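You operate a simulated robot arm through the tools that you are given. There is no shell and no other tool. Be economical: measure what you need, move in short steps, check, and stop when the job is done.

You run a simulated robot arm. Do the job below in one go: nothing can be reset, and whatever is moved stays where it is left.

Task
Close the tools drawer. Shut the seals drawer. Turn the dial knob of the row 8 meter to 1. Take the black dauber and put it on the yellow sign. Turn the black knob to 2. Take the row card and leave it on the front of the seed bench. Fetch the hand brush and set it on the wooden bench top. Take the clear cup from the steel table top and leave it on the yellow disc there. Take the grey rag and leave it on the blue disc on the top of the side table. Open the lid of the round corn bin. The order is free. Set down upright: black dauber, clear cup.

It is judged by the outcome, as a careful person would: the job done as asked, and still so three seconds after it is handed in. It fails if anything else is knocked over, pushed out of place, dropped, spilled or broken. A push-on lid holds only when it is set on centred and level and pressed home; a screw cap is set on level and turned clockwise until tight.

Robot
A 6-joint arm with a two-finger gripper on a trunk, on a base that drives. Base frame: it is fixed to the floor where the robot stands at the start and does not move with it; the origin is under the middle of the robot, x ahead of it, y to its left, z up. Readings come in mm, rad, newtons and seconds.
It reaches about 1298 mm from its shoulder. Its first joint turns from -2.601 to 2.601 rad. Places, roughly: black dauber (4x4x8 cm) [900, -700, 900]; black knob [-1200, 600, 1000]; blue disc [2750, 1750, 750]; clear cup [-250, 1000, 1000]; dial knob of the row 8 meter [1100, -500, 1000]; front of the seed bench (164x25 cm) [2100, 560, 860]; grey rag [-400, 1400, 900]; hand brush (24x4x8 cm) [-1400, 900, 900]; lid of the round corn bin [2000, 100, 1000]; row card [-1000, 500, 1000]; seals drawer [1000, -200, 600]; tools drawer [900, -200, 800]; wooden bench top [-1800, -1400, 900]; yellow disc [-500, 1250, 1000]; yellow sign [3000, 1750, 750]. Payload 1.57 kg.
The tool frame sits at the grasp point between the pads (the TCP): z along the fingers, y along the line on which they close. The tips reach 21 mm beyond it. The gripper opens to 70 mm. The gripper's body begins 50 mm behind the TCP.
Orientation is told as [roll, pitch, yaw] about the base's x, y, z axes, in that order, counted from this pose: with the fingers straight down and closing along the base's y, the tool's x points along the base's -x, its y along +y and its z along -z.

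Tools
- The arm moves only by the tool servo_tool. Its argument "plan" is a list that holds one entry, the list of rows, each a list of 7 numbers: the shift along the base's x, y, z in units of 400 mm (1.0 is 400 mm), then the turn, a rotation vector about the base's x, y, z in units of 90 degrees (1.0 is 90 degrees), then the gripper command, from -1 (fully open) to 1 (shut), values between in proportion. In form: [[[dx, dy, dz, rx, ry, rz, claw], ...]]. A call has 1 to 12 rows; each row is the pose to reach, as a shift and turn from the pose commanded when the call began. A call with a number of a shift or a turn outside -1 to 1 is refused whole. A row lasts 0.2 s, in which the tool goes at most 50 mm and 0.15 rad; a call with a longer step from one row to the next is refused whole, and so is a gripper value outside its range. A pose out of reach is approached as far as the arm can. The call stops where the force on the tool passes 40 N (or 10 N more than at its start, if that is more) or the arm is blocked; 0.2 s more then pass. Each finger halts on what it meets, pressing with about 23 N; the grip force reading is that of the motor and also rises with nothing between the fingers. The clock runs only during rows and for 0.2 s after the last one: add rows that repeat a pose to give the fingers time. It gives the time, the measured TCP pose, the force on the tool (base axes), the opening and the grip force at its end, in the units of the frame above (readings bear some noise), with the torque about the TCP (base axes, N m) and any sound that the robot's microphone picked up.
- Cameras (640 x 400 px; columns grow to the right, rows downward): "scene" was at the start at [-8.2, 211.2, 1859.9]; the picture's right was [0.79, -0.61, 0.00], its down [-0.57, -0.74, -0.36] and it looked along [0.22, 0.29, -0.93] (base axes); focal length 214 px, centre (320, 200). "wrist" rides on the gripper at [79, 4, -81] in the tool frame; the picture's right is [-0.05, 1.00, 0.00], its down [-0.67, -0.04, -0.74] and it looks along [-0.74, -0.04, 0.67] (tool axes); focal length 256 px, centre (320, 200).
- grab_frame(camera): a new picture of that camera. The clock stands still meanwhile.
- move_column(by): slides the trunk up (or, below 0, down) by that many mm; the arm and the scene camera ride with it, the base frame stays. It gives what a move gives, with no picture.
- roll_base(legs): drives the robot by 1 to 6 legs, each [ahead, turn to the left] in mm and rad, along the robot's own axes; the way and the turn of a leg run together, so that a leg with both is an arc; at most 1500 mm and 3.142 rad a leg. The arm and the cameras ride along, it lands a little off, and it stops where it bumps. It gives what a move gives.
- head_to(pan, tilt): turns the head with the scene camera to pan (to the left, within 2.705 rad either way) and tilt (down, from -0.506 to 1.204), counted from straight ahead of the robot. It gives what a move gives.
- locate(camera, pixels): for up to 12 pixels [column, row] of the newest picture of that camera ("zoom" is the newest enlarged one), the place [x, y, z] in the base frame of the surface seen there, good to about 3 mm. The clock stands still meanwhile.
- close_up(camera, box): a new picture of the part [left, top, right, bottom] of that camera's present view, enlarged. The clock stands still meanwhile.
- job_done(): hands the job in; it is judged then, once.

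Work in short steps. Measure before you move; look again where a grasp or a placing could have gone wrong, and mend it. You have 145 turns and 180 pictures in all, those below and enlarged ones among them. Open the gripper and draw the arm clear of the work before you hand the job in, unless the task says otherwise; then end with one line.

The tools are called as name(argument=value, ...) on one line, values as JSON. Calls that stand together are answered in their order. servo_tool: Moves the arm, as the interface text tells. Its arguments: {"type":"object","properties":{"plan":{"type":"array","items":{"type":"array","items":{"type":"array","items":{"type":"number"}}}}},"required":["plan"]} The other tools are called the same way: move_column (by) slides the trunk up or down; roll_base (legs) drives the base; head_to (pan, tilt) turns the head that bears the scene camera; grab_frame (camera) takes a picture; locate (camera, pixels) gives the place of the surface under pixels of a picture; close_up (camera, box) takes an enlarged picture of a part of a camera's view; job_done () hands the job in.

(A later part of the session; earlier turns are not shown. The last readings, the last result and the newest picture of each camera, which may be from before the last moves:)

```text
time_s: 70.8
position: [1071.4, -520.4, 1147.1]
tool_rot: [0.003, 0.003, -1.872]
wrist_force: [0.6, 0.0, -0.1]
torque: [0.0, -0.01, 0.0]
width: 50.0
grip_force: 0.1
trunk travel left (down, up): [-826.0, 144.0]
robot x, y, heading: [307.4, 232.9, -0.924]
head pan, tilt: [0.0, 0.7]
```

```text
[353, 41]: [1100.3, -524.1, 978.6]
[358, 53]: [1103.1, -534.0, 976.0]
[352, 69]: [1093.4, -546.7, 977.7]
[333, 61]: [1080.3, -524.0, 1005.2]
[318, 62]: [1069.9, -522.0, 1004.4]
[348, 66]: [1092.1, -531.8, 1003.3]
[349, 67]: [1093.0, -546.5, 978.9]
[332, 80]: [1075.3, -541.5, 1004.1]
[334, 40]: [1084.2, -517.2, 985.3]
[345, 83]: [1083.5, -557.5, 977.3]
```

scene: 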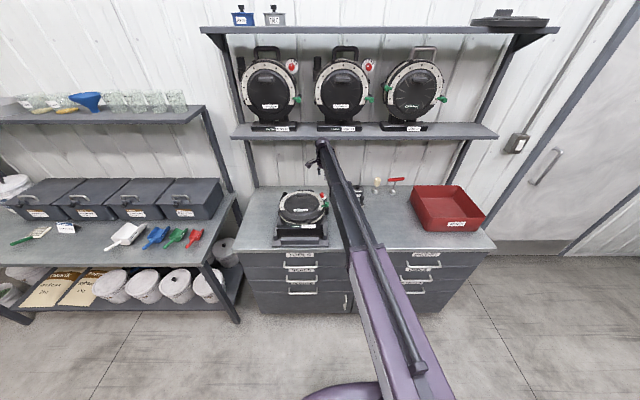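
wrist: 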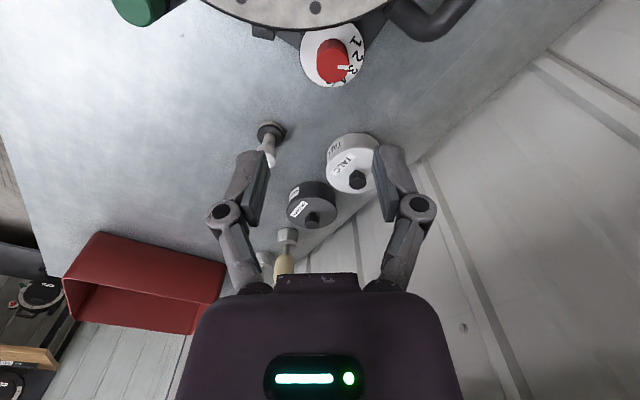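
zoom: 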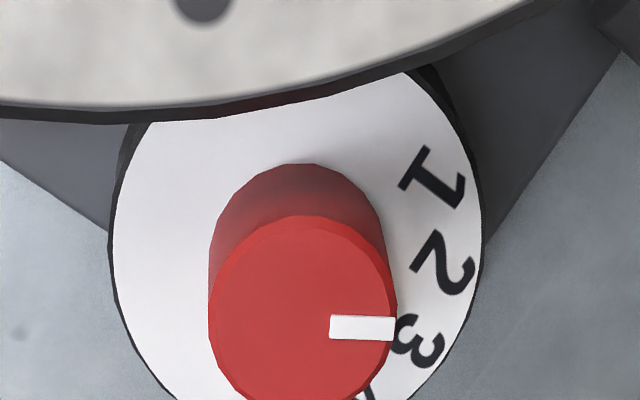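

Numerals sit at -60° (1), -30° (2), 0° (3), the pointer at 2; so I need +30° CCW. I centre over the knob at (1079,-527.5) and descend.

servo_tool(plan=[[[0.019, -0.0175, 0, 0, 0, 0, -0.43], [0.019, -0.0175, 0, 0, 0, 0, -0.43], [0.019, -0.0175, 0, 0, 0, 0, -0.43]]])

move_column(by=-120)

grab_frame(camera="wrist")

```text
time_s: 71.6
position: [1073.1, -519.7, 1154.7]
tool_rot: [0.008, -0.001, -1.871]
wrist_force: [-0.3, 0.0, -0.4]
torque: [0.01, -0.03, 0.02]
width: 50.1
grip_force: 0.0
trunk travel left (down, up): [-826.0, 144.0]
robot x, y, heading: [309.4, 236.7, -0.926]
head pan, tilt: [0.0, 0.7]
```

```text
time_s: 73.1
position: [1085.7, -533.4, 1024.1]
tool_rot: [0.001, 0.003, -1.872]
wrist_force: [0.3, 0.9, 1.0]
torque: [-0.03, 0.01, 0.01]
width: 50.1
grip_force: 0.1
trunk travel left (down, up): [-706.0, 264.0]
robot x, y, heading: [308.0, 229.1, -0.924]
head pan, tilt: [0.0, 0.7]
```

```text
142 pictures are left
```

wrist: 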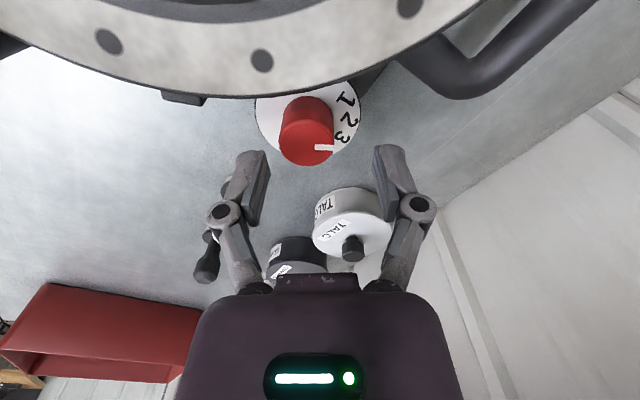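

The TCP is ~(6.5, -6) mm past the knob centre; I correct that and look again.

servo_tool(plan=[[[-0.016, 0.0163, 0, 0, 0, 0, -0.43], [-0.016, 0.0163, 0, 0, 0, 0, -0.43], [-0.016, 0.0163, 0, 0, 0, 0, -0.43]]])

grab_frame(camera="wrist")

locate(camera="wrist", pixels=[[310, 145], [286, 145], [330, 145], [310, 160]])

```text
time_s: 73.9
position: [1077.7, -526.5, 1024.7]
tool_rot: [0.003, 0.004, -1.872]
wrist_force: [0.2, 0.7, -0.3]
torque: [0.02, 0.0, -0.01]
width: 49.9
grip_force: 0.0
trunk travel left (down, up): [-706.0, 264.0]
robot x, y, heading: [306.5, 232.6, -0.927]
head pan, tilt: [0.0, 0.7]
```

```text
141 pictures are left
```

wrist: 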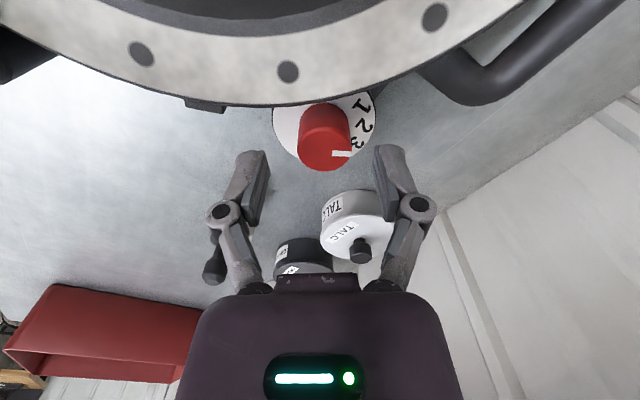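

```text
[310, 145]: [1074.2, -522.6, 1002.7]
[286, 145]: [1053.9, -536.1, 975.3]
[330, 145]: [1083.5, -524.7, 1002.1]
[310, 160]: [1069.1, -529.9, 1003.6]
```

Aligned. Descend 20 mm, close on the knob.

servo_tool(plan=[[[0, 0, -0.025, 0, 0, 0, -0.43], [0, 0, -0.05, 0, 0, 0, -0.43], [0, 0, -0.05, 0, 0, 0, 1], [0, 0, -0.05, 0, 0, 0, 1], [0, 0, -0.05, 0, 0, 0, 1]]])

servo_tool(plan=[[[0, 0, 0, 0, 0, 0.0667, 1], [0, 0, 0, 0, 0, 0.1333, 1], [0, 0, 0, 0, 0, 0.2, 1], [0, 0, 0, 0, 0, 0.2667, 1], [0, 0, 0, 0, 0, 0.3333, 1], [0, 0, 0, 0, 0, 0.3333, 1]]])

grab_frame(camera="wrist")

```text
time_s: 75.1
position: [1078.2, -528.1, 1024.6]
tool_rot: [0.001, 0.003, -1.872]
wrist_force: [-0.1, 0.4, 0.3]
torque: [0.03, 0.03, -0.04]
width: 0.1
grip_force: 22.8
out of reach, approached as far as the arm can: row 1, 2, 3, 4, 5
trunk travel left (down, up): [-706.0, 264.0]
robot x, y, heading: [307.1, 232.5, -0.923]
head pan, tilt: [0.0, 0.7]
```

```text
time_s: 76.5
position: [1077.7, -527.1, 1024.5]
tool_rot: [0.002, 0.003, -1.347]
wrist_force: [0.3, 0.3, 0.5]
torque: [0.01, 0.0, 0.0]
width: 0.2
grip_force: 22.7
trunk travel left (down, up): [-706.0, 264.0]
robot x, y, heading: [306.9, 234.3, -0.925]
head pan, tilt: [0.0, 0.7]
```

```text
140 pictures are left
```

wrist: 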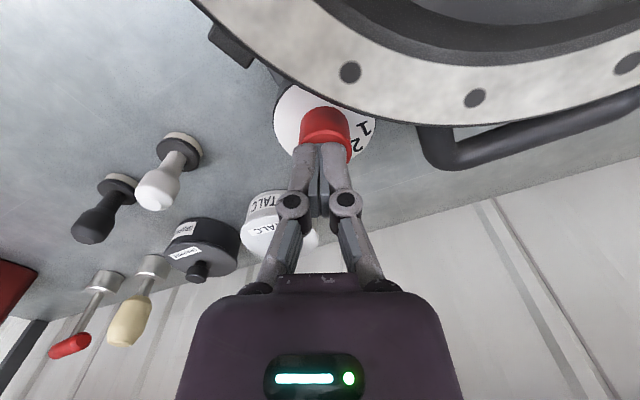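

The arm is at its lower limit for this trunk height (z≈1289 − trunk-up-left), so it closed above the knob. I reopen, rotate back and descend with the trunk.

servo_tool(plan=[[[0, 0, 0, 0, 0, -0.0667, -0.43], [0, 0, 0, 0, 0, -0.1333, -0.43], [0, 0, 0, 0, 0, -0.2, -0.43], [0, 0, 0, 0, 0, -0.2667, -0.43], [0, 0, 0, 0, 0, -0.3333, -0.43], [0, 0, 0, 0, 0, -0.3333, -0.43]]])

move_column(by=-20)

servo_tool(plan=[[[0, 0, 0, 0, 0, 0, 1], [0, 0, 0, 0, 0, 0, 1], [0, 0, 0, 0, 0, 0, 1], [0, 0, 0, 0, 0, 0, 1]]])

grab_frame(camera="wrist")

```text
time_s: 77.9
position: [1078.1, -526.7, 1024.6]
tool_rot: [0.003, 0.004, -1.872]
wrist_force: [0.1, -0.3, 0.0]
torque: [-0.01, 0.03, 0.0]
width: 49.8
grip_force: 0.0
trunk travel left (down, up): [-706.0, 264.0]
robot x, y, heading: [307.2, 231.7, -0.928]
head pan, tilt: [0.0, 0.7]
```

```text
time_s: 78.6
position: [1076.9, -525.6, 1005.1]
tool_rot: [0.002, 0.004, -1.871]
wrist_force: [0.3, -0.2, 0.0]
torque: [0.02, -0.03, -0.01]
width: 49.9
grip_force: 0.0
trunk travel left (down, up): [-686.0, 284.0]
robot x, y, heading: [312.0, 225.7, -0.926]
head pan, tilt: [0.0, 0.7]
```

```text
time_s: 79.6
position: [1079.1, -526.4, 1003.7]
tool_rot: [0.0, 0.004, -1.872]
wrist_force: [5.6, -6.0, 7.2]
torque: [0.04, -0.11, 0.0]
width: 27.2
grip_force: 23.3
trunk travel left (down, up): [-686.0, 284.0]
robot x, y, heading: [310.2, 233.7, -0.93]
head pan, tilt: [0.0, 0.7]
```

```text
139 pictures are left
```

wrist: 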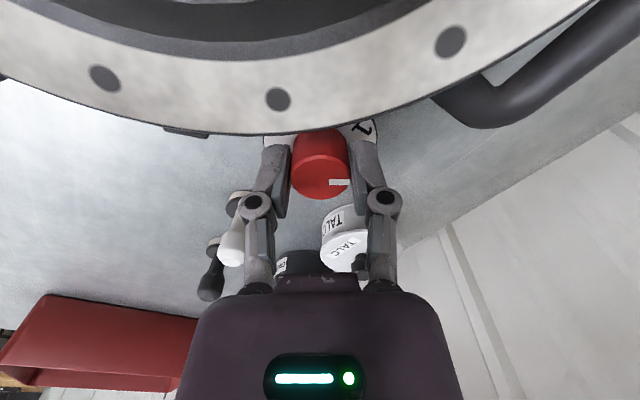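

Gripped at width 27. I rotate 30° CCW and look.

servo_tool(plan=[[[0, 0, 0, 0, 0, 0.0667, 1], [0, 0, 0, 0, 0, 0.1333, 1], [0, 0, 0, 0, 0, 0.2, 1], [0, 0, 0, 0, 0, 0.2667, 1], [0, 0, 0, 0, 0, 0.3333, 1], [0, 0, 0, 0, 0, 0.3333, 1]]])

servo_tool(plan=[[[0, 0, 0, 0, 0, 0, 0.1], [0, 0, 0, 0, 0, 0, -0.43], [0, 0, 0, 0, 0, 0, -0.43]]])

move_column(by=120)

grab_frame(camera="wrist")

```text
time_s: 81.0
position: [1076.9, -526.7, 1005.9]
tool_rot: [0.002, 0.006, -1.348]
wrist_force: [-3.7, -3.0, 6.6]
torque: [0.03, 0.29, -0.1]
width: 27.5
grip_force: 22.7
trunk travel left (down, up): [-686.0, 284.0]
robot x, y, heading: [309.2, 233.4, -0.926]
head pan, tilt: [0.0, 0.7]
```

```text
time_s: 81.8
position: [1078.2, -527.0, 1004.0]
tool_rot: [0.002, 0.003, -1.346]
wrist_force: [1.2, 0.1, 0.2]
torque: [-0.04, -0.02, 0.0]
width: 50.1
grip_force: 0.1
trunk travel left (down, up): [-686.0, 284.0]
robot x, y, heading: [308.3, 226.9, -0.924]
head pan, tilt: [0.0, 0.7]
```

```text
time_s: 83.3
position: [1078.1, -527.8, 1124.6]
tool_rot: [0.002, 0.003, -1.347]
wrist_force: [-0.4, 0.4, 0.2]
torque: [0.03, 0.01, -0.02]
width: 50.1
grip_force: 0.1
trunk travel left (down, up): [-806.0, 164.0]
robot x, y, heading: [307.2, 234.7, -0.925]
head pan, tilt: [0.0, 0.7]
```

```text
138 pictures are left
```

wrist: 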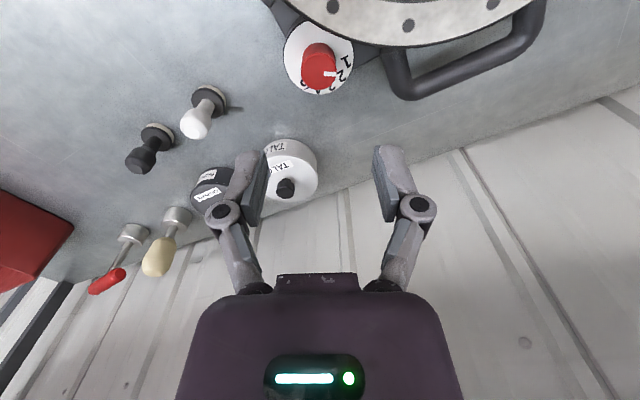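

close_up(camera="wrist", box=[272, 20, 368, 100])

locate(camera="zoom", pixels=[[345, 350], [430, 350], [260, 350], [345, 290], [380, 348], [425, 355]])

```text
5.00 times, centred on (320, 60) of wrist
```

zoom: 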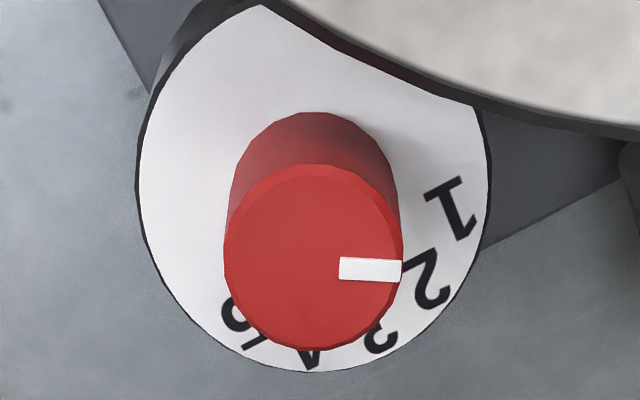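

```text
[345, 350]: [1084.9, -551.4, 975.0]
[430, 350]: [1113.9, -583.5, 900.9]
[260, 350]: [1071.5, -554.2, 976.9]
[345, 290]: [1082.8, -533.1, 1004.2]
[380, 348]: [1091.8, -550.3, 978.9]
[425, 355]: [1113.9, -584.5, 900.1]
```

locate(camera="zoom", pixels=[[350, 270], [394, 270], [313, 257], [227, 257], [400, 250], [313, 170], [313, 342], [452, 208], [430, 280]])

```text
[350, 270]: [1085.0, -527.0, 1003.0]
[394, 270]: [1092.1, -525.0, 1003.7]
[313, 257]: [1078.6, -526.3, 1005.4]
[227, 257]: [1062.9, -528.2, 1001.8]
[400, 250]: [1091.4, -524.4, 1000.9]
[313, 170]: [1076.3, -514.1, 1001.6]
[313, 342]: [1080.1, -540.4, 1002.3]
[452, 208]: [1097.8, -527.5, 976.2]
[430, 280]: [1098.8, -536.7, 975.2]
```

Pointer at ≈-58°, on 1. Dial done. Now the black dauber: zoom and locate it.

close_up(camera="wrist", box=[100, 80, 260, 180])

locate(camera="zoom", pixels=[[163, 315], [140, 310], [160, 290], [190, 270], [205, 245], [220, 215], [230, 190], [255, 235], [290, 200], [400, 140], [175, 345]])

```text
4.00 times, centred on (180, 130) of wrist
```

zoom: 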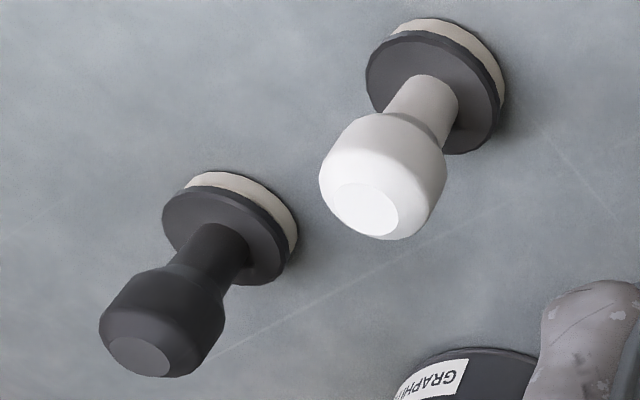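

```text
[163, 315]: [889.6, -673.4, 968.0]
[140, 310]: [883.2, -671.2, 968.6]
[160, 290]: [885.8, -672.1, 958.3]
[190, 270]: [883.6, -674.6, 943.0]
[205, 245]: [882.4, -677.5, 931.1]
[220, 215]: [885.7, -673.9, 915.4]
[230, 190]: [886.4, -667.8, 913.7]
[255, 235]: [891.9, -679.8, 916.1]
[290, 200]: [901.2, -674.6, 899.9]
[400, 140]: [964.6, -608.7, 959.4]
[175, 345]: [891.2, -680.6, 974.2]
```

locate(camera="zoom", pixels=[[140, 355], [125, 350], [158, 362], [103, 325], [220, 325], [175, 205], [290, 235], [240, 280], [165, 235]])

```text
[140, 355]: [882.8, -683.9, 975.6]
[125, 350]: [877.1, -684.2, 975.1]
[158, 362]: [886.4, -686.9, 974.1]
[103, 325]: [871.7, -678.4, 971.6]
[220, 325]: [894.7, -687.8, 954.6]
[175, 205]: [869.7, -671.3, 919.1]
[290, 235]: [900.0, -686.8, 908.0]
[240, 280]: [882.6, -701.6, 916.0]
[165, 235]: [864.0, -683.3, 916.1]
```

Dauber axis ≈(883,-684), top z 975. I lower a bit, move over it with yaw -0.92, fully open.

move_column(by=-70)

servo_tool(plan=[[[-0.081, -0.065, 0, 0, 0, 0.045, -1], [-0.1625, -0.13, 0, 0, 0, 0.09, -1], [-0.244, -0.195, 0, 0, 0, 0.136, -1], [-0.325, -0.26, 0, 0, 0, 0.18, -1], [-0.406, -0.326, 0, 0, 0, 0.226, -1], [-0.4875, -0.391, 0, 0, 0, 0.272, -1], [-0.4875, -0.391, 0, 0, 0, 0.272, -1]]])

grab_frame(camera="wrist")

```text
time_s: 84.3
position: [1078.3, -527.8, 1054.9]
tool_rot: [0.001, 0.005, -1.347]
wrist_force: [0.3, -0.2, -0.4]
torque: [-0.04, 0.0, 0.03]
width: 50.1
grip_force: 0.1
trunk travel left (down, up): [-736.0, 234.0]
robot x, y, heading: [309.1, 231.2, -0.93]
head pan, tilt: [0.0, 0.7]
```

```text
time_s: 85.9
position: [882.2, -683.5, 1055.2]
tool_rot: [0.001, 0.004, -0.918]
wrist_force: [0.0, 0.3, -0.4]
torque: [-0.02, -0.01, -0.04]
width: 70.0
grip_force: 0.2
trunk travel left (down, up): [-736.0, 234.0]
robot x, y, heading: [308.0, 232.9, -0.92]
head pan, tilt: [0.0, 0.7]
```

```text
135 pictures are left
```

wrist: 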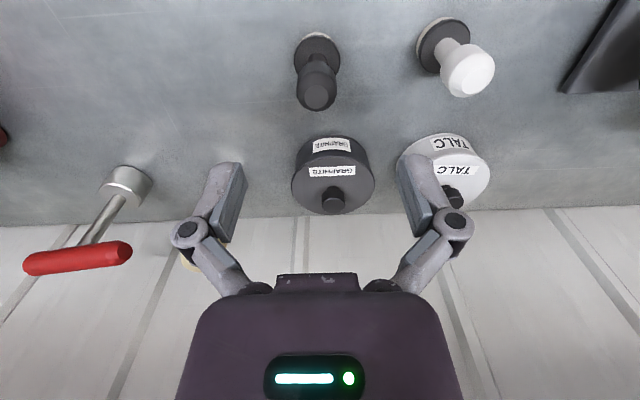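

Well centred. Descend with the trunk and grip.

move_column(by=-98)

servo_tool(plan=[[[0, 0, 0, 0, 0, 0, -0.2], [0, 0, 0, 0, 0, 0, 0.3], [0, 0, 0, 0, 0, 0, 1], [0, 0, 0, 0, 0, 0, 1], [0, 0, 0, 0, 0, 0, 1]]])

grab_frame(camera="wrist")

```text
time_s: 87.3
position: [883.7, -684.5, 957.0]
tool_rot: [0.003, 0.003, -0.92]
wrist_force: [-0.3, 0.0, -0.3]
torque: [0.0, 0.01, 0.0]
width: 69.9
grip_force: 0.1
trunk travel left (down, up): [-638.0, 332.0]
robot x, y, heading: [305.8, 237.2, -0.918]
head pan, tilt: [0.0, 0.7]
```

```text
time_s: 88.5
position: [883.0, -683.2, 956.2]
tool_rot: [0.001, 0.003, -0.919]
wrist_force: [-0.2, -1.0, 3.2]
torque: [-0.03, -0.03, 0.02]
width: 26.0
grip_force: 22.8
trunk travel left (down, up): [-638.0, 332.0]
robot x, y, heading: [307.4, 232.9, -0.923]
head pan, tilt: [0.0, 0.7]
```

```text
134 pictures are left
```

wrist: 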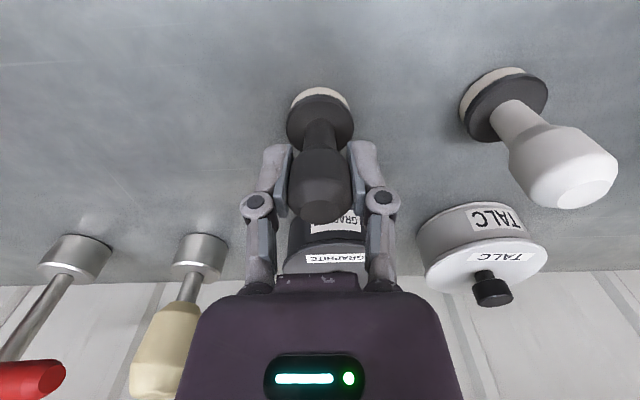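

Gripped (26 mm). Lift, retract the arm, then turn towards the corridor and look.

move_column(by=190)

servo_tool(plan=[[[-0.06, 0.08, 0, 0, 0, 0, 1], [-0.12, 0.16, 0, 0, 0, 0, 1], [-0.18, 0.24, 0, 0, 0, 0, 1], [-0.24, 0.32, 0, 0, 0, 0, 1], [-0.3, 0.4, 0, 0, 0, 0, 1], [-0.36, 0.48, 0, 0, 0, 0, 1], [-0.42, 0.56, 0, 0, 0, 0, 1], [-0.48, 0.64, 0, 0, 0, 0, 1], [-0.54, 0.72, 0, 0, 0, 0, 1], [-0.6, 0.8, 0, 0, 0, 0, 1]]])

roll_base(legs=[[0, 1.565]])

head_to(pan=0.1, tilt=0.55)

grab_frame(camera="scene")

```text
time_s: 90.5
position: [881.4, -680.0, 1122.9]
tool_rot: [0.003, 0.02, -0.921]
wrist_force: [0.1, 0.0, -0.4]
torque: [-0.02, -0.01, -0.01]
width: 26.0
grip_force: 22.4
trunk travel left (down, up): [-828.0, 142.0]
robot x, y, heading: [306.3, 228.5, -0.928]
head pan, tilt: [0.0, 0.7]
```

```text
time_s: 92.7
position: [641.5, -362.6, 1147.9]
tool_rot: [0.003, 0.005, -0.922]
wrist_force: [-0.1, 0.5, 1.0]
torque: [0.0, -0.02, -0.02]
width: 25.9
grip_force: 23.7
trunk travel left (down, up): [-828.0, 142.0]
robot x, y, heading: [309.0, 231.2, -0.924]
head pan, tilt: [0.0, 0.7]
```

```text
time_s: 98.8
position: [901.9, 561.4, 1148.7]
tool_rot: [0.001, 0.001, 0.644]
wrist_force: [-0.6, -0.3, -1.0]
torque: [0.01, -0.02, -0.04]
width: 26.2
grip_force: 22.5
trunk travel left (down, up): [-828.0, 142.0]
robot x, y, heading: [286.2, 253.2, 0.632]
head pan, tilt: [0.0, 0.7]
```

```text
time_s: 99.5
position: [904.3, 562.3, 1147.3]
tool_rot: [0.002, 0.004, 0.643]
wrist_force: [0.1, -0.6, -1.2]
torque: [0.0, 0.03, -0.01]
width: 26.1
grip_force: 23.2
trunk travel left (down, up): [-828.0, 142.0]
robot x, y, heading: [288.9, 258.3, 0.637]
head pan, tilt: [0.099, 0.55]
```

```text
133 pictures are left
```

scene: 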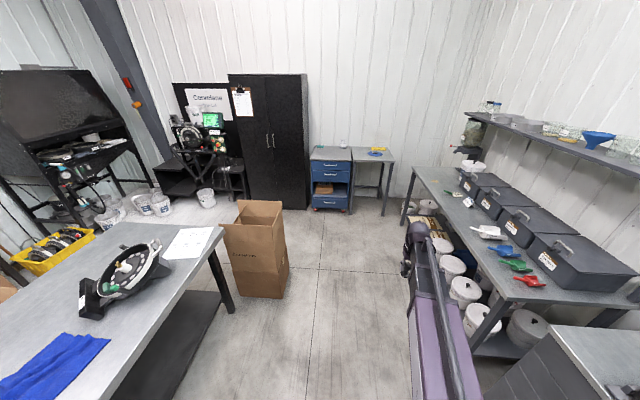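

I locate the box, cabinet and side table to plan the drive.

locate(camera="scene", pixels=[[288, 268], [270, 297], [288, 215], [331, 205], [352, 208], [330, 161], [373, 162], [390, 158], [376, 150], [377, 154], [228, 310], [405, 222]])

close_up(camera="scene", box=[300, 135, 420, 210])

close_up(camera="scene", box=[440, 90, 600, 190])

```text
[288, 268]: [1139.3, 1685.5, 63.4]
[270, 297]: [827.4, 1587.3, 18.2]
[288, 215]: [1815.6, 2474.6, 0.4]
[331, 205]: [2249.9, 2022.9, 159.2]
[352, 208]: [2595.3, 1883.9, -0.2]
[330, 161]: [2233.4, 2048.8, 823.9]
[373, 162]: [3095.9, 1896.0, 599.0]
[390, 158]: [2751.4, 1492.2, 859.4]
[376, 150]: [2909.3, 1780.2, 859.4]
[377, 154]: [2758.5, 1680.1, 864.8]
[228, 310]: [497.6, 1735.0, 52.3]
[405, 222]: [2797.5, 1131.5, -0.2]
```

```text
5.33 times, centred on (360, 172) of scene
```

zoom: 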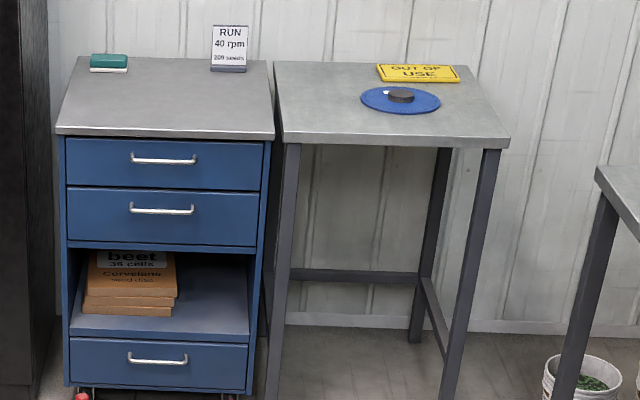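

```text
4.00 times, centred on (520, 140) of scene
```

zoom: 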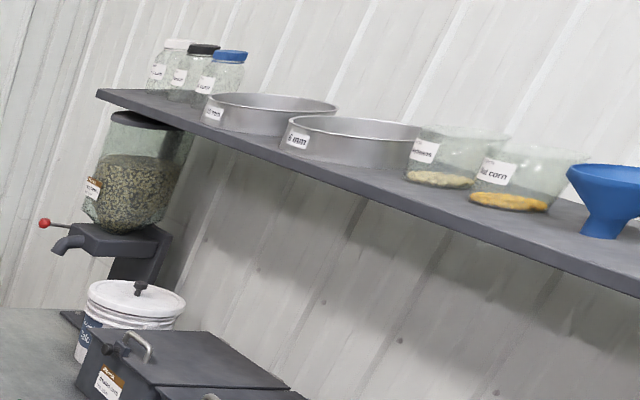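

Side table surface is z≈860 with the yellow sign at ≈(2909,1780). The corridor is clear; I drive to about u=2450, v=-250.

roll_base(legs=[[0, -0.132], [1040, 0], [1040, 0], [0, 0.137]])

head_to(pan=0.0, tilt=0.8)

grab_frame(camera="scene")

grab_frame(camera="wrist")

```text
time_s: 113.6
position: [2704.7, 1566.5, 1148.1]
tool_rot: [0.001, 0.004, 0.671]
wrist_force: [0.3, -0.5, -1.3]
torque: [0.02, 0.01, 0.01]
width: 26.2
grip_force: 22.7
trunk travel left (down, up): [-828.0, 142.0]
robot x, y, heading: [2095.5, 1245.6, 0.648]
head pan, tilt: [0.099, 0.55]
```

```text
time_s: 114.4
position: [2703.7, 1568.4, 1146.6]
tool_rot: [0.0, 0.004, 0.67]
wrist_force: [-1.0, -0.2, -1.3]
torque: [0.02, -0.03, -0.02]
width: 26.0
grip_force: 23.4
trunk travel left (down, up): [-828.0, 142.0]
robot x, y, heading: [2097.1, 1249.4, 0.647]
head pan, tilt: [0.0, 0.799]
```

```text
130 pictures are left
```

scene: 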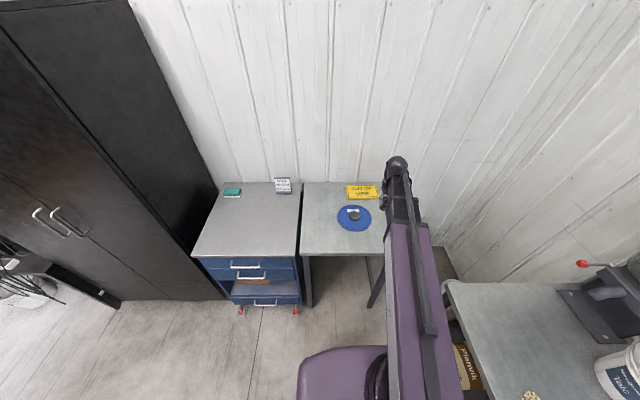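

```text
129 pictures are left
```

wrist: 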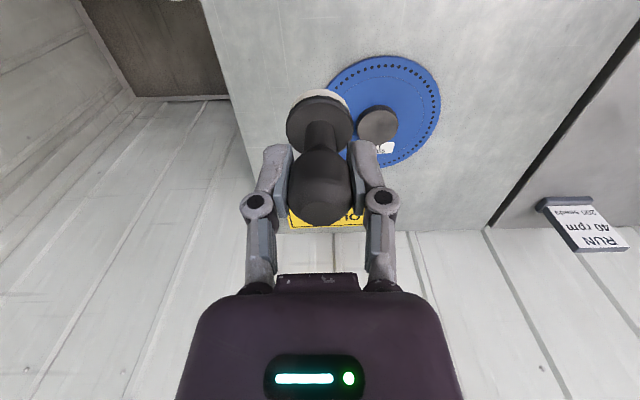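

I locate the sign, disc and table top.

close_up(camera="scene", box=[300, 165, 420, 240])

locate(camera="zoom", pixels=[[245, 110], [415, 110], [250, 178], [418, 175], [330, 145], [290, 262], [200, 270], [390, 270], [295, 210], [295, 335], [60, 300]])

```text
5.33 times, centred on (360, 202) of scene
```

zoom: 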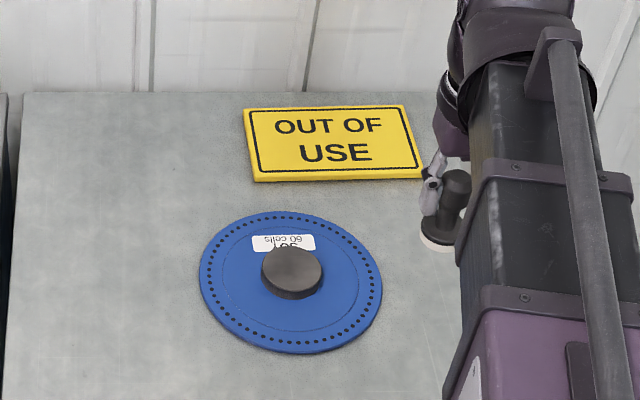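

```text
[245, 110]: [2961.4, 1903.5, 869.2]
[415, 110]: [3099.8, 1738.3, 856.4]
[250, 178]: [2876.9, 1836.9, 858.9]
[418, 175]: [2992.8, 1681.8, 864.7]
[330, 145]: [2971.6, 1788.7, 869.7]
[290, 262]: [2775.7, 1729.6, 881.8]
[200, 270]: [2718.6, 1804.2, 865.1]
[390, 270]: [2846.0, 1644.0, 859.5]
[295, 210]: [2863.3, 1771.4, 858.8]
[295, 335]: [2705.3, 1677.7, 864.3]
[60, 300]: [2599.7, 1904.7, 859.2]
```

Sign top is z≈869.5, centre ≈(2972,1789). I move the dauber above it.

servo_tool(plan=[[[0.0838, 0.069, 0, 0, 0, 0, 1], [0.1675, 0.138, 0, 0, 0, 0, 1], [0.2513, 0.207, 0, 0, 0, 0, 1], [0.335, 0.276, 0, 0, 0, 0, 1], [0.4188, 0.345, 0, 0, 0, 0, 1], [0.5025, 0.414, 0, 0, 0, 0, 1], [0.5863, 0.483, 0, 0, 0, 0, 1], [0.67, 0.5525, 0, 0, 0, 0, 1], [0.67, 0.5525, 0, 0, 0, 0, 1], [0.67, 0.5525, 0, 0, 0, 0, 1]]])

move_column(by=-200)

grab_frame(camera="wrist")

close_up(camera="scene", box=[300, 120, 460, 220])

```text
time_s: 116.6
position: [2971.1, 1788.6, 1146.5]
tool_rot: [0.001, 0.005, 0.669]
wrist_force: [-0.4, 0.1, -0.8]
torque: [-0.03, 0.04, 0.0]
width: 26.2
grip_force: 22.6
trunk travel left (down, up): [-828.0, 142.0]
robot x, y, heading: [2097.1, 1244.7, 0.646]
head pan, tilt: [0.0, 0.799]
```

```text
time_s: 118.8
position: [2970.4, 1788.5, 947.1]
tool_rot: [0.002, 0.005, 0.671]
wrist_force: [0.1, 0.6, -0.5]
torque: [-0.03, 0.0, -0.01]
width: 26.2
grip_force: 22.9
trunk travel left (down, up): [-628.0, 342.0]
robot x, y, heading: [2093.3, 1250.2, 0.647]
head pan, tilt: [0.0, 0.799]
```

```text
127 pictures are left
```

wrist: 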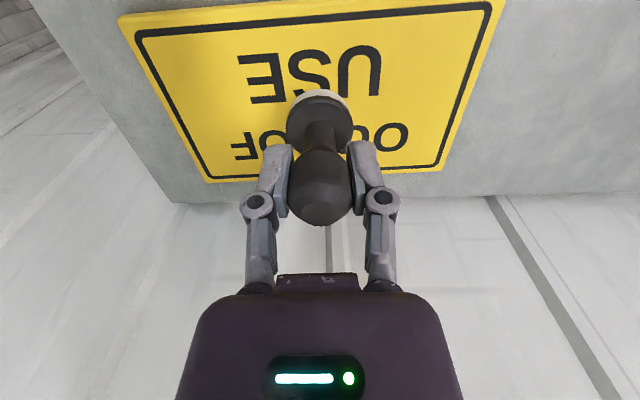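

```text
4.00 times, centred on (380, 170) of scene
```

zoom: 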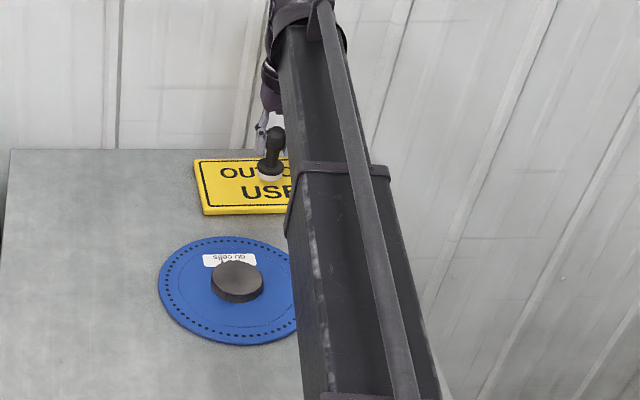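

Above the sign centre; lower gently until contact.

move_column(by=-19)

move_column(by=-2)

close_up(camera="wrist", box=[240, 40, 400, 240])

```text
time_s: 119.4
position: [2970.3, 1789.1, 927.7]
tool_rot: [0.002, 0.003, 0.67]
wrist_force: [-1.3, -0.2, -0.6]
torque: [-0.03, -0.03, 0.0]
width: 25.9
grip_force: 23.0
trunk travel left (down, up): [-609.0, 361.0]
robot x, y, heading: [2093.3, 1242.8, 0.651]
head pan, tilt: [0.0, 0.799]
```

```text
time_s: 120.0
position: [2969.7, 1789.8, 927.8]
tool_rot: [0.001, 0.001, 0.67]
wrist_force: [5.1, 3.5, 16.8]
torque: [0.14, -0.12, -0.03]
width: 26.0
grip_force: 22.6
trunk travel left (down, up): [-607.0, 363.0]
robot x, y, heading: [2093.6, 1246.7, 0.651]
head pan, tilt: [0.0, 0.799]
```

```text
2.00 times, centred on (320, 140) of wrist
```

zoom: 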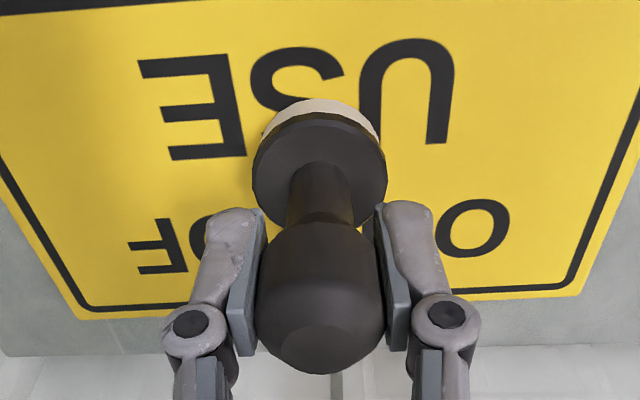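

Contact (17 N). I ease up 1 mm, open, and rise.

move_column(by=1)

servo_tool(plan=[[[0, 0, 0, 0, 0, 0, 0.2], [0, 0, 0, 0, 0, 0, 0], [0, 0, 0, 0, 0, 0, -0.5], [0, 0, 0, 0, 0, 0, -1], [0, 0, 0, 0, 0, 0, -1], [0, 0, 0, 0, 0, 0, -1]]])

move_column(by=180)

grab_frame(camera="wrist")

```text
time_s: 120.5
position: [2970.3, 1789.0, 927.3]
tool_rot: [0.001, 0.003, 0.668]
wrist_force: [2.0, 1.1, 8.1]
torque: [0.09, -0.08, -0.01]
width: 25.9
grip_force: 23.4
trunk travel left (down, up): [-608.0, 362.0]
robot x, y, heading: [2096.7, 1247.6, 0.649]
head pan, tilt: [0.0, 0.799]
```

```text
time_s: 121.9
position: [2970.0, 1789.7, 926.4]
tool_rot: [0.003, 0.003, 0.672]
wrist_force: [-0.3, 0.3, -0.1]
torque: [-0.02, 0.0, 0.02]
width: 70.0
grip_force: 0.0
trunk travel left (down, up): [-608.0, 362.0]
robot x, y, heading: [2095.9, 1245.4, 0.653]
head pan, tilt: [0.0, 0.799]
```

```text
time_s: 123.9
position: [2971.3, 1789.5, 1105.2]
tool_rot: [0.002, 0.004, 0.669]
wrist_force: [-0.2, -0.5, -0.8]
torque: [-0.01, 0.02, 0.0]
width: 69.8
grip_force: 0.1
trunk travel left (down, up): [-788.0, 182.0]
robot x, y, heading: [2096.0, 1244.0, 0.65]
head pan, tilt: [0.0, 0.799]
```

```text
124 pictures are left
```

wrist: 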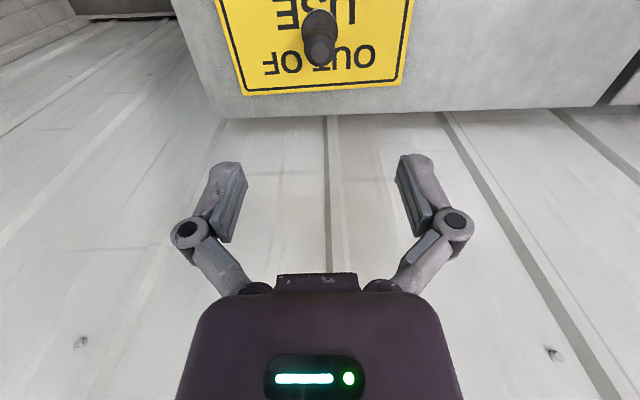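

Dauber stands on the sign. I raise, retract, reverse along the corridor and turn to face the seed bench.

move_column(by=150)

servo_tool(plan=[[[-0.08, -0.06, 0, 0, 0, 0, -1], [-0.16, -0.12, 0, 0, 0, 0, -1], [-0.24, -0.18, 0, 0, 0, 0, -1], [-0.32, -0.24, 0, 0, 0, 0, -1], [-0.4, -0.3, 0, 0, 0, 0, -1], [-0.48, -0.36, 0, 0, 0, 0, -1], [-0.56, -0.42, 0, 0, 0, 0, -1], [-0.64, -0.48, 0, 0, 0, 0, -1], [-0.72, -0.54, 0, 0, 0, 0, -1], [-0.8, -0.6, 0, 0, 0, 0, -1]]])

roll_base(legs=[[-900, 0], [0, -1.575]])

head_to(pan=0.1, tilt=0.85)

grab_frame(camera="scene")

```text
time_s: 125.6
position: [2971.2, 1789.8, 1257.4]
tool_rot: [0.003, 0.004, 0.67]
wrist_force: [-0.7, 0.2, 0.5]
torque: [0.02, 0.0, 0.05]
width: 70.0
grip_force: 0.1
trunk travel left (down, up): [-938.0, 32.0]
robot x, y, heading: [2095.2, 1248.0, 0.64]
head pan, tilt: [0.0, 0.799]
```

```text
time_s: 127.8
position: [2648.9, 1549.0, 1257.6]
tool_rot: [0.003, 0.003, 0.669]
wrist_force: [0.1, -0.3, -1.0]
torque: [0.0, -0.03, -0.01]
width: 69.8
grip_force: 0.1
trunk travel left (down, up): [-938.0, 32.0]
robot x, y, heading: [2096.1, 1245.8, 0.648]
head pan, tilt: [0.0, 0.799]
```

```text
time_s: 139.3
position: [1678.8, 143.9, 1257.4]
tool_rot: [0.003, 0.005, -0.896]
wrist_force: [0.0, 0.3, -0.6]
torque: [-0.02, 0.04, 0.02]
width: 69.8
grip_force: 0.0
trunk travel left (down, up): [-938.0, 32.0]
robot x, y, heading: [1343.2, 678.2, -0.901]
head pan, tilt: [0.0, 0.799]
```

```text
time_s: 140.0
position: [1676.0, 144.3, 1258.3]
tool_rot: [0.002, 0.004, -0.896]
wrist_force: [-0.2, -0.5, -0.7]
torque: [0.0, 0.01, -0.01]
width: 69.9
grip_force: 0.1
trunk travel left (down, up): [-938.0, 32.0]
robot x, y, heading: [1340.1, 679.4, -0.91]
head pan, tilt: [0.099, 0.85]
```

```text
123 pictures are left
```

scene: 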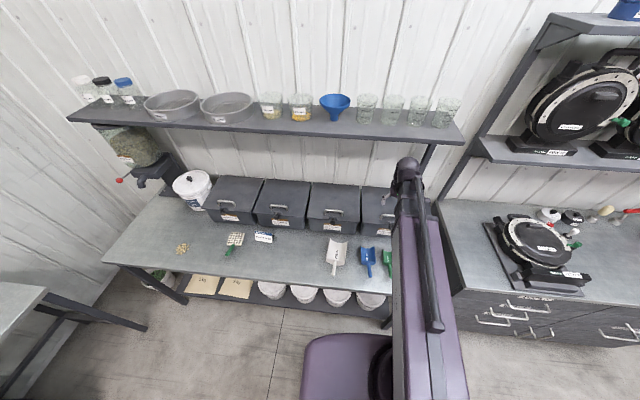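

close_up(camera="scene", box=[190, 150, 400, 281])

close_up(camera="scene", box=[250, 170, 362, 240])

```text
3.05 times, centred on (295, 216) of scene
```

zoom: 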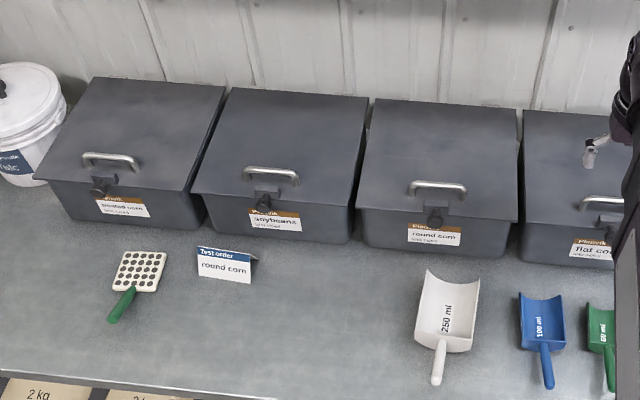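

```text
5.71 times, centred on (306, 205) of scene
```

zoom: 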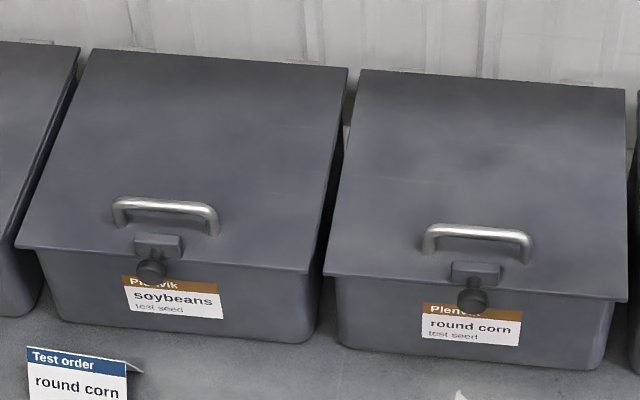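

"Round corn" is the third bin; it has a lid handle and a latch-like black knob. I locate it and take a higher zoom.

locate(camera="zoom", pixels=[[428, 232], [528, 235], [478, 233], [475, 272], [472, 300], [480, 350], [330, 275], [625, 295], [360, 75], [620, 95], [480, 320]])

close_up(camera="scene", box=[316, 200, 356, 225])

```text
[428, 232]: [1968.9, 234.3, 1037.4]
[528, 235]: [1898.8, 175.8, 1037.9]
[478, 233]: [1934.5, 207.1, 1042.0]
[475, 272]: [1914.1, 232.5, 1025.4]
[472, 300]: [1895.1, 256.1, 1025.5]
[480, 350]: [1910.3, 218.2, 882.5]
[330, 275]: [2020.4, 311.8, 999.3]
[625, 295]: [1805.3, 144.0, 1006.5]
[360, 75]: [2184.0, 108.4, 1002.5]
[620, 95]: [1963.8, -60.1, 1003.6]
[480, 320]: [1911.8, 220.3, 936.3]
```

```text
16.00 times, centred on (336, 212) of scene
```

zoom: 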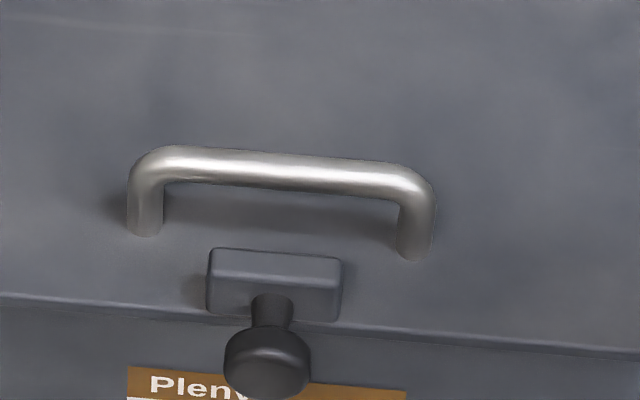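

The knob sits on the lid's catch block. Before lifting I locate the shelf above and wall behind for clearance.

locate(camera="scene", pixels=[[336, 129], [200, 124], [455, 142], [336, 150], [310, 172], [336, 172]])

```text
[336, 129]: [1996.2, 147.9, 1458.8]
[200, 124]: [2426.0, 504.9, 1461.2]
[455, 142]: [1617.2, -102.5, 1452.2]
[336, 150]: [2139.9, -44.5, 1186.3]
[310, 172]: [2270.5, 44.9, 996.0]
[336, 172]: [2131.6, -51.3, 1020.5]
```

Shelf underside ≈1440 at v<-1077, lid hinge at v≈-1225. I'll grip the bar crosswise and test-lift. Move above the bar with a 90° yaw.

servo_tool(plan=[[[0.058, 0.014, 0, 0, 0, 0.09, -1], [0.117, 0.028, 0, 0, 0, 0.18, -1], [0.176, 0.042, 0, 0, 0, 0.27, -1], [0.234, 0.055, 0, 0, 0, 0.36, -1], [0.293, 0.069, 0, 0, 0, 0.45, -1], [0.352, 0.083, 0, 0, 0, 0.54, -1], [0.41, 0.097, 0, 0, 0, 0.63, -1], [0.469, 0.111, 0, 0, 0, 0.72, -1], [0.528, 0.125, 0, 0, 0, 0.81, -1], [0.586, 0.139, 0, 0, 0, 0.9, -1], [0.645, 0.1525, 0, 0, 0, 0.98, -1], [0.645, 0.1525, 0, 0, 0, 0.98, -1]]])

move_column(by=-130)

grab_frame(camera="wrist")

grab_frame(camera="scene")

```text
time_s: 142.6
position: [1934.7, 204.2, 1257.3]
tool_rot: [0.003, 0.003, 0.646]
wrist_force: [1.0, 1.1, 0.2]
torque: [0.01, -0.01, 0.01]
width: 70.0
grip_force: 0.0
trunk travel left (down, up): [-938.0, 32.0]
robot x, y, heading: [1344.2, 673.6, -0.91]
head pan, tilt: [0.099, 0.85]
```

```text
time_s: 144.2
position: [1934.7, 202.4, 1127.7]
tool_rot: [0.0, 0.003, 0.644]
wrist_force: [0.4, 0.0, -0.1]
torque: [0.0, 0.01, -0.01]
width: 69.9
grip_force: 0.1
trunk travel left (down, up): [-808.0, 162.0]
robot x, y, heading: [1344.5, 678.2, -0.907]
head pan, tilt: [0.099, 0.85]
```

```text
119 pictures are left
```

wrist: 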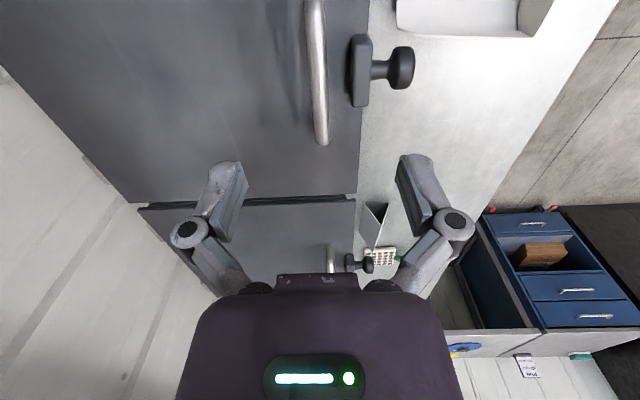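

```text
118 pictures are left
```

scene: 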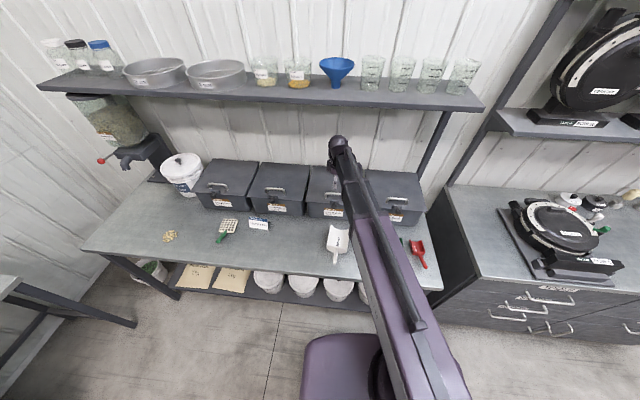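

The catch block sits close in front of the bar, so I grip only with the fingertips (tip z≈1030, above the block).

move_column(by=-60)

grab_frame(camera="wrist")

```text
time_s: 145.2
position: [1935.3, 204.2, 1066.7]
tool_rot: [0.0, 0.004, 0.644]
wrist_force: [0.3, -0.1, -0.2]
torque: [-0.01, 0.03, 0.03]
width: 70.0
grip_force: 0.0
trunk travel left (down, up): [-748.0, 222.0]
robot x, y, heading: [1344.2, 674.6, -0.911]
head pan, tilt: [0.099, 0.85]
```

```text
117 pictures are left
```

wrist: 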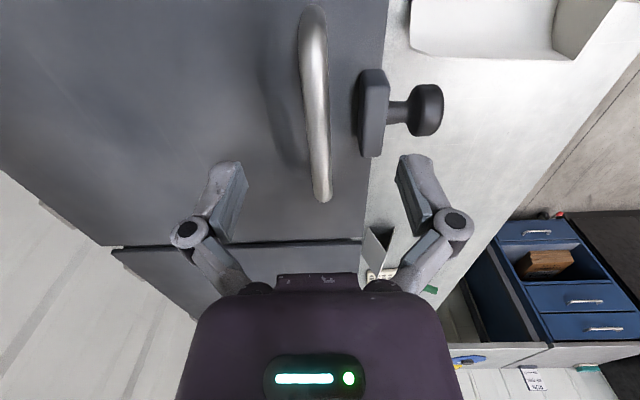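

I shift 20 mm along the bar away from the block, go down to z≈1048, and close.

servo_tool(plan=[[[0.04, 0.03, 0, 0, 0, 0, -1], [0.04, 0.03, 0, 0, 0, 0, -0.4], [0.04, 0.03, 0, 0, 0, 0, -0.4]]])

move_column(by=-19)

servo_tool(plan=[[[0, 0, 0, 0, 0, 0, 0.3], [0, 0, 0, 0, 0, 0, 1], [0, 0, 0, 0, 0, 0, 1], [0, 0, 0, 0, 0, 0, 1]]])

grab_frame(camera="wrist")

```text
time_s: 146.0
position: [1950.1, 216.5, 1068.9]
tool_rot: [0.002, 0.003, 0.644]
wrist_force: [-0.5, -0.4, -0.3]
torque: [0.0, 0.02, -0.02]
width: 48.9
grip_force: 0.0
trunk travel left (down, up): [-748.0, 222.0]
robot x, y, heading: [1344.5, 676.3, -0.907]
head pan, tilt: [0.099, 0.85]
```

```text
time_s: 146.6
position: [1950.5, 214.9, 1047.6]
tool_rot: [0.002, 0.002, 0.644]
wrist_force: [1.0, -0.4, -0.2]
torque: [-0.01, 0.01, 0.0]
width: 48.9
grip_force: 0.0
trunk travel left (down, up): [-729.0, 241.0]
robot x, y, heading: [1340.4, 678.2, -0.908]
head pan, tilt: [0.099, 0.85]
```

```text
time_s: 147.6
position: [1949.9, 215.8, 1048.7]
tool_rot: [0.002, 0.004, 0.643]
wrist_force: [-2.0, 1.1, 1.3]
torque: [0.06, -0.03, 0.1]
width: 11.2
grip_force: 31.9
trunk travel left (down, up): [-729.0, 241.0]
robot x, y, heading: [1342.3, 675.1, -0.91]
head pan, tilt: [0.099, 0.85]
```

```text
116 pictures are left
```

wrist: 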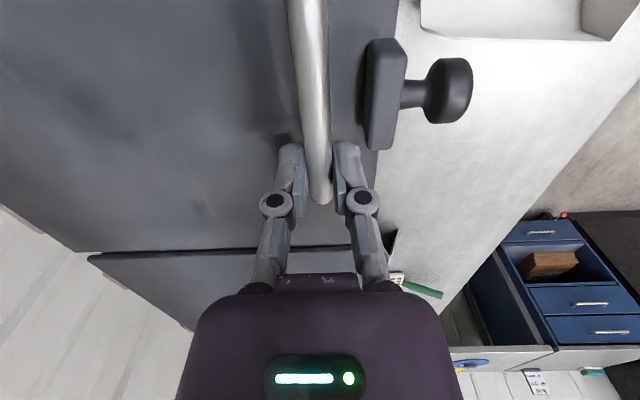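

Gripped. I lift along the hinge arc to 25° to see if the lid comes.

servo_tool(plan=[[[0.0061, -0.0082, 0.0502, 0, 0, 0, 1], [0.0148, -0.0198, 0.0993, 0, 0, 0, 1], [0.0262, -0.035, 0.147, 0, 0, 0, 1], [0.0398, -0.0533, 0.1928, 0, 0, 0, 1], [0.056, -0.0749, 0.2365, 0, 0, 0, 1]]])

grab_frame(camera="wrist")

grab_frame(camera="scene")

```text
time_s: 148.3
position: [1949.8, 216.8, 1049.8]
tool_rot: [0.019, 0.003, 0.645]
wrist_force: [-12.5, 18.2, 0.6]
torque: [0.26, 0.26, 0.09]
width: 11.4
grip_force: 31.2
out of reach, approached as far as the arm can: row 1, 2, 3
trunk travel left (down, up): [-729.0, 241.0]
robot x, y, heading: [1343.0, 675.1, -0.907]
head pan, tilt: [0.099, 0.85]
stopped in row 3: the force on the tool passed its limit at 49 N (the readings are from after the stop); the commanded pose is now the measured one
```

```text
115 pictures are left
```

wrist: 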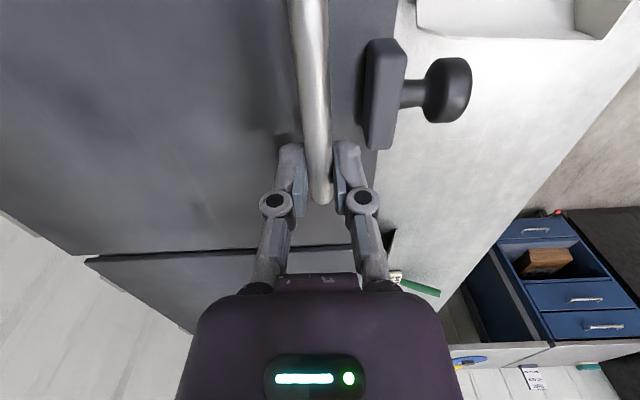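

```text
114 pictures are left
```

scene: 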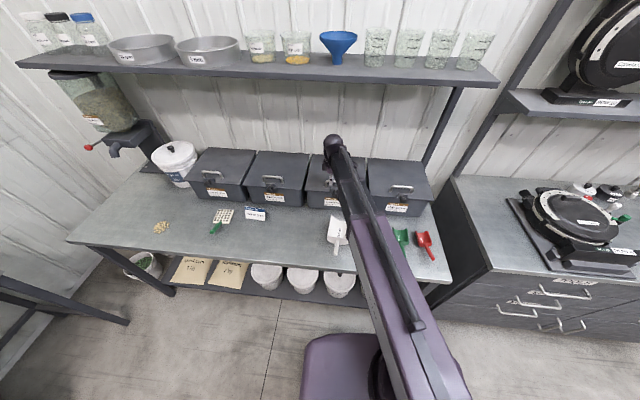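

The arm works in a horizontal plane (z only via trunk or tilt), so that wasn't a lift test. I lift with the trunk by small steps.

move_column(by=15)

grab_frame(camera="wrist")

```text
time_s: 149.0
position: [1952.1, 213.6, 1063.6]
tool_rot: [0.012, 0.003, 0.643]
wrist_force: [-9.9, 12.3, 3.2]
torque: [0.08, 0.05, 0.16]
width: 11.3
grip_force: 31.7
trunk travel left (down, up): [-744.0, 226.0]
robot x, y, heading: [1344.3, 672.9, -0.907]
head pan, tilt: [0.099, 0.85]
```

```text
113 pictures are left
```

wrist: 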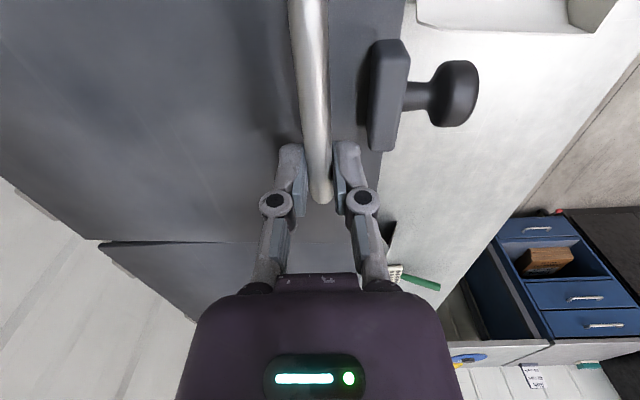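

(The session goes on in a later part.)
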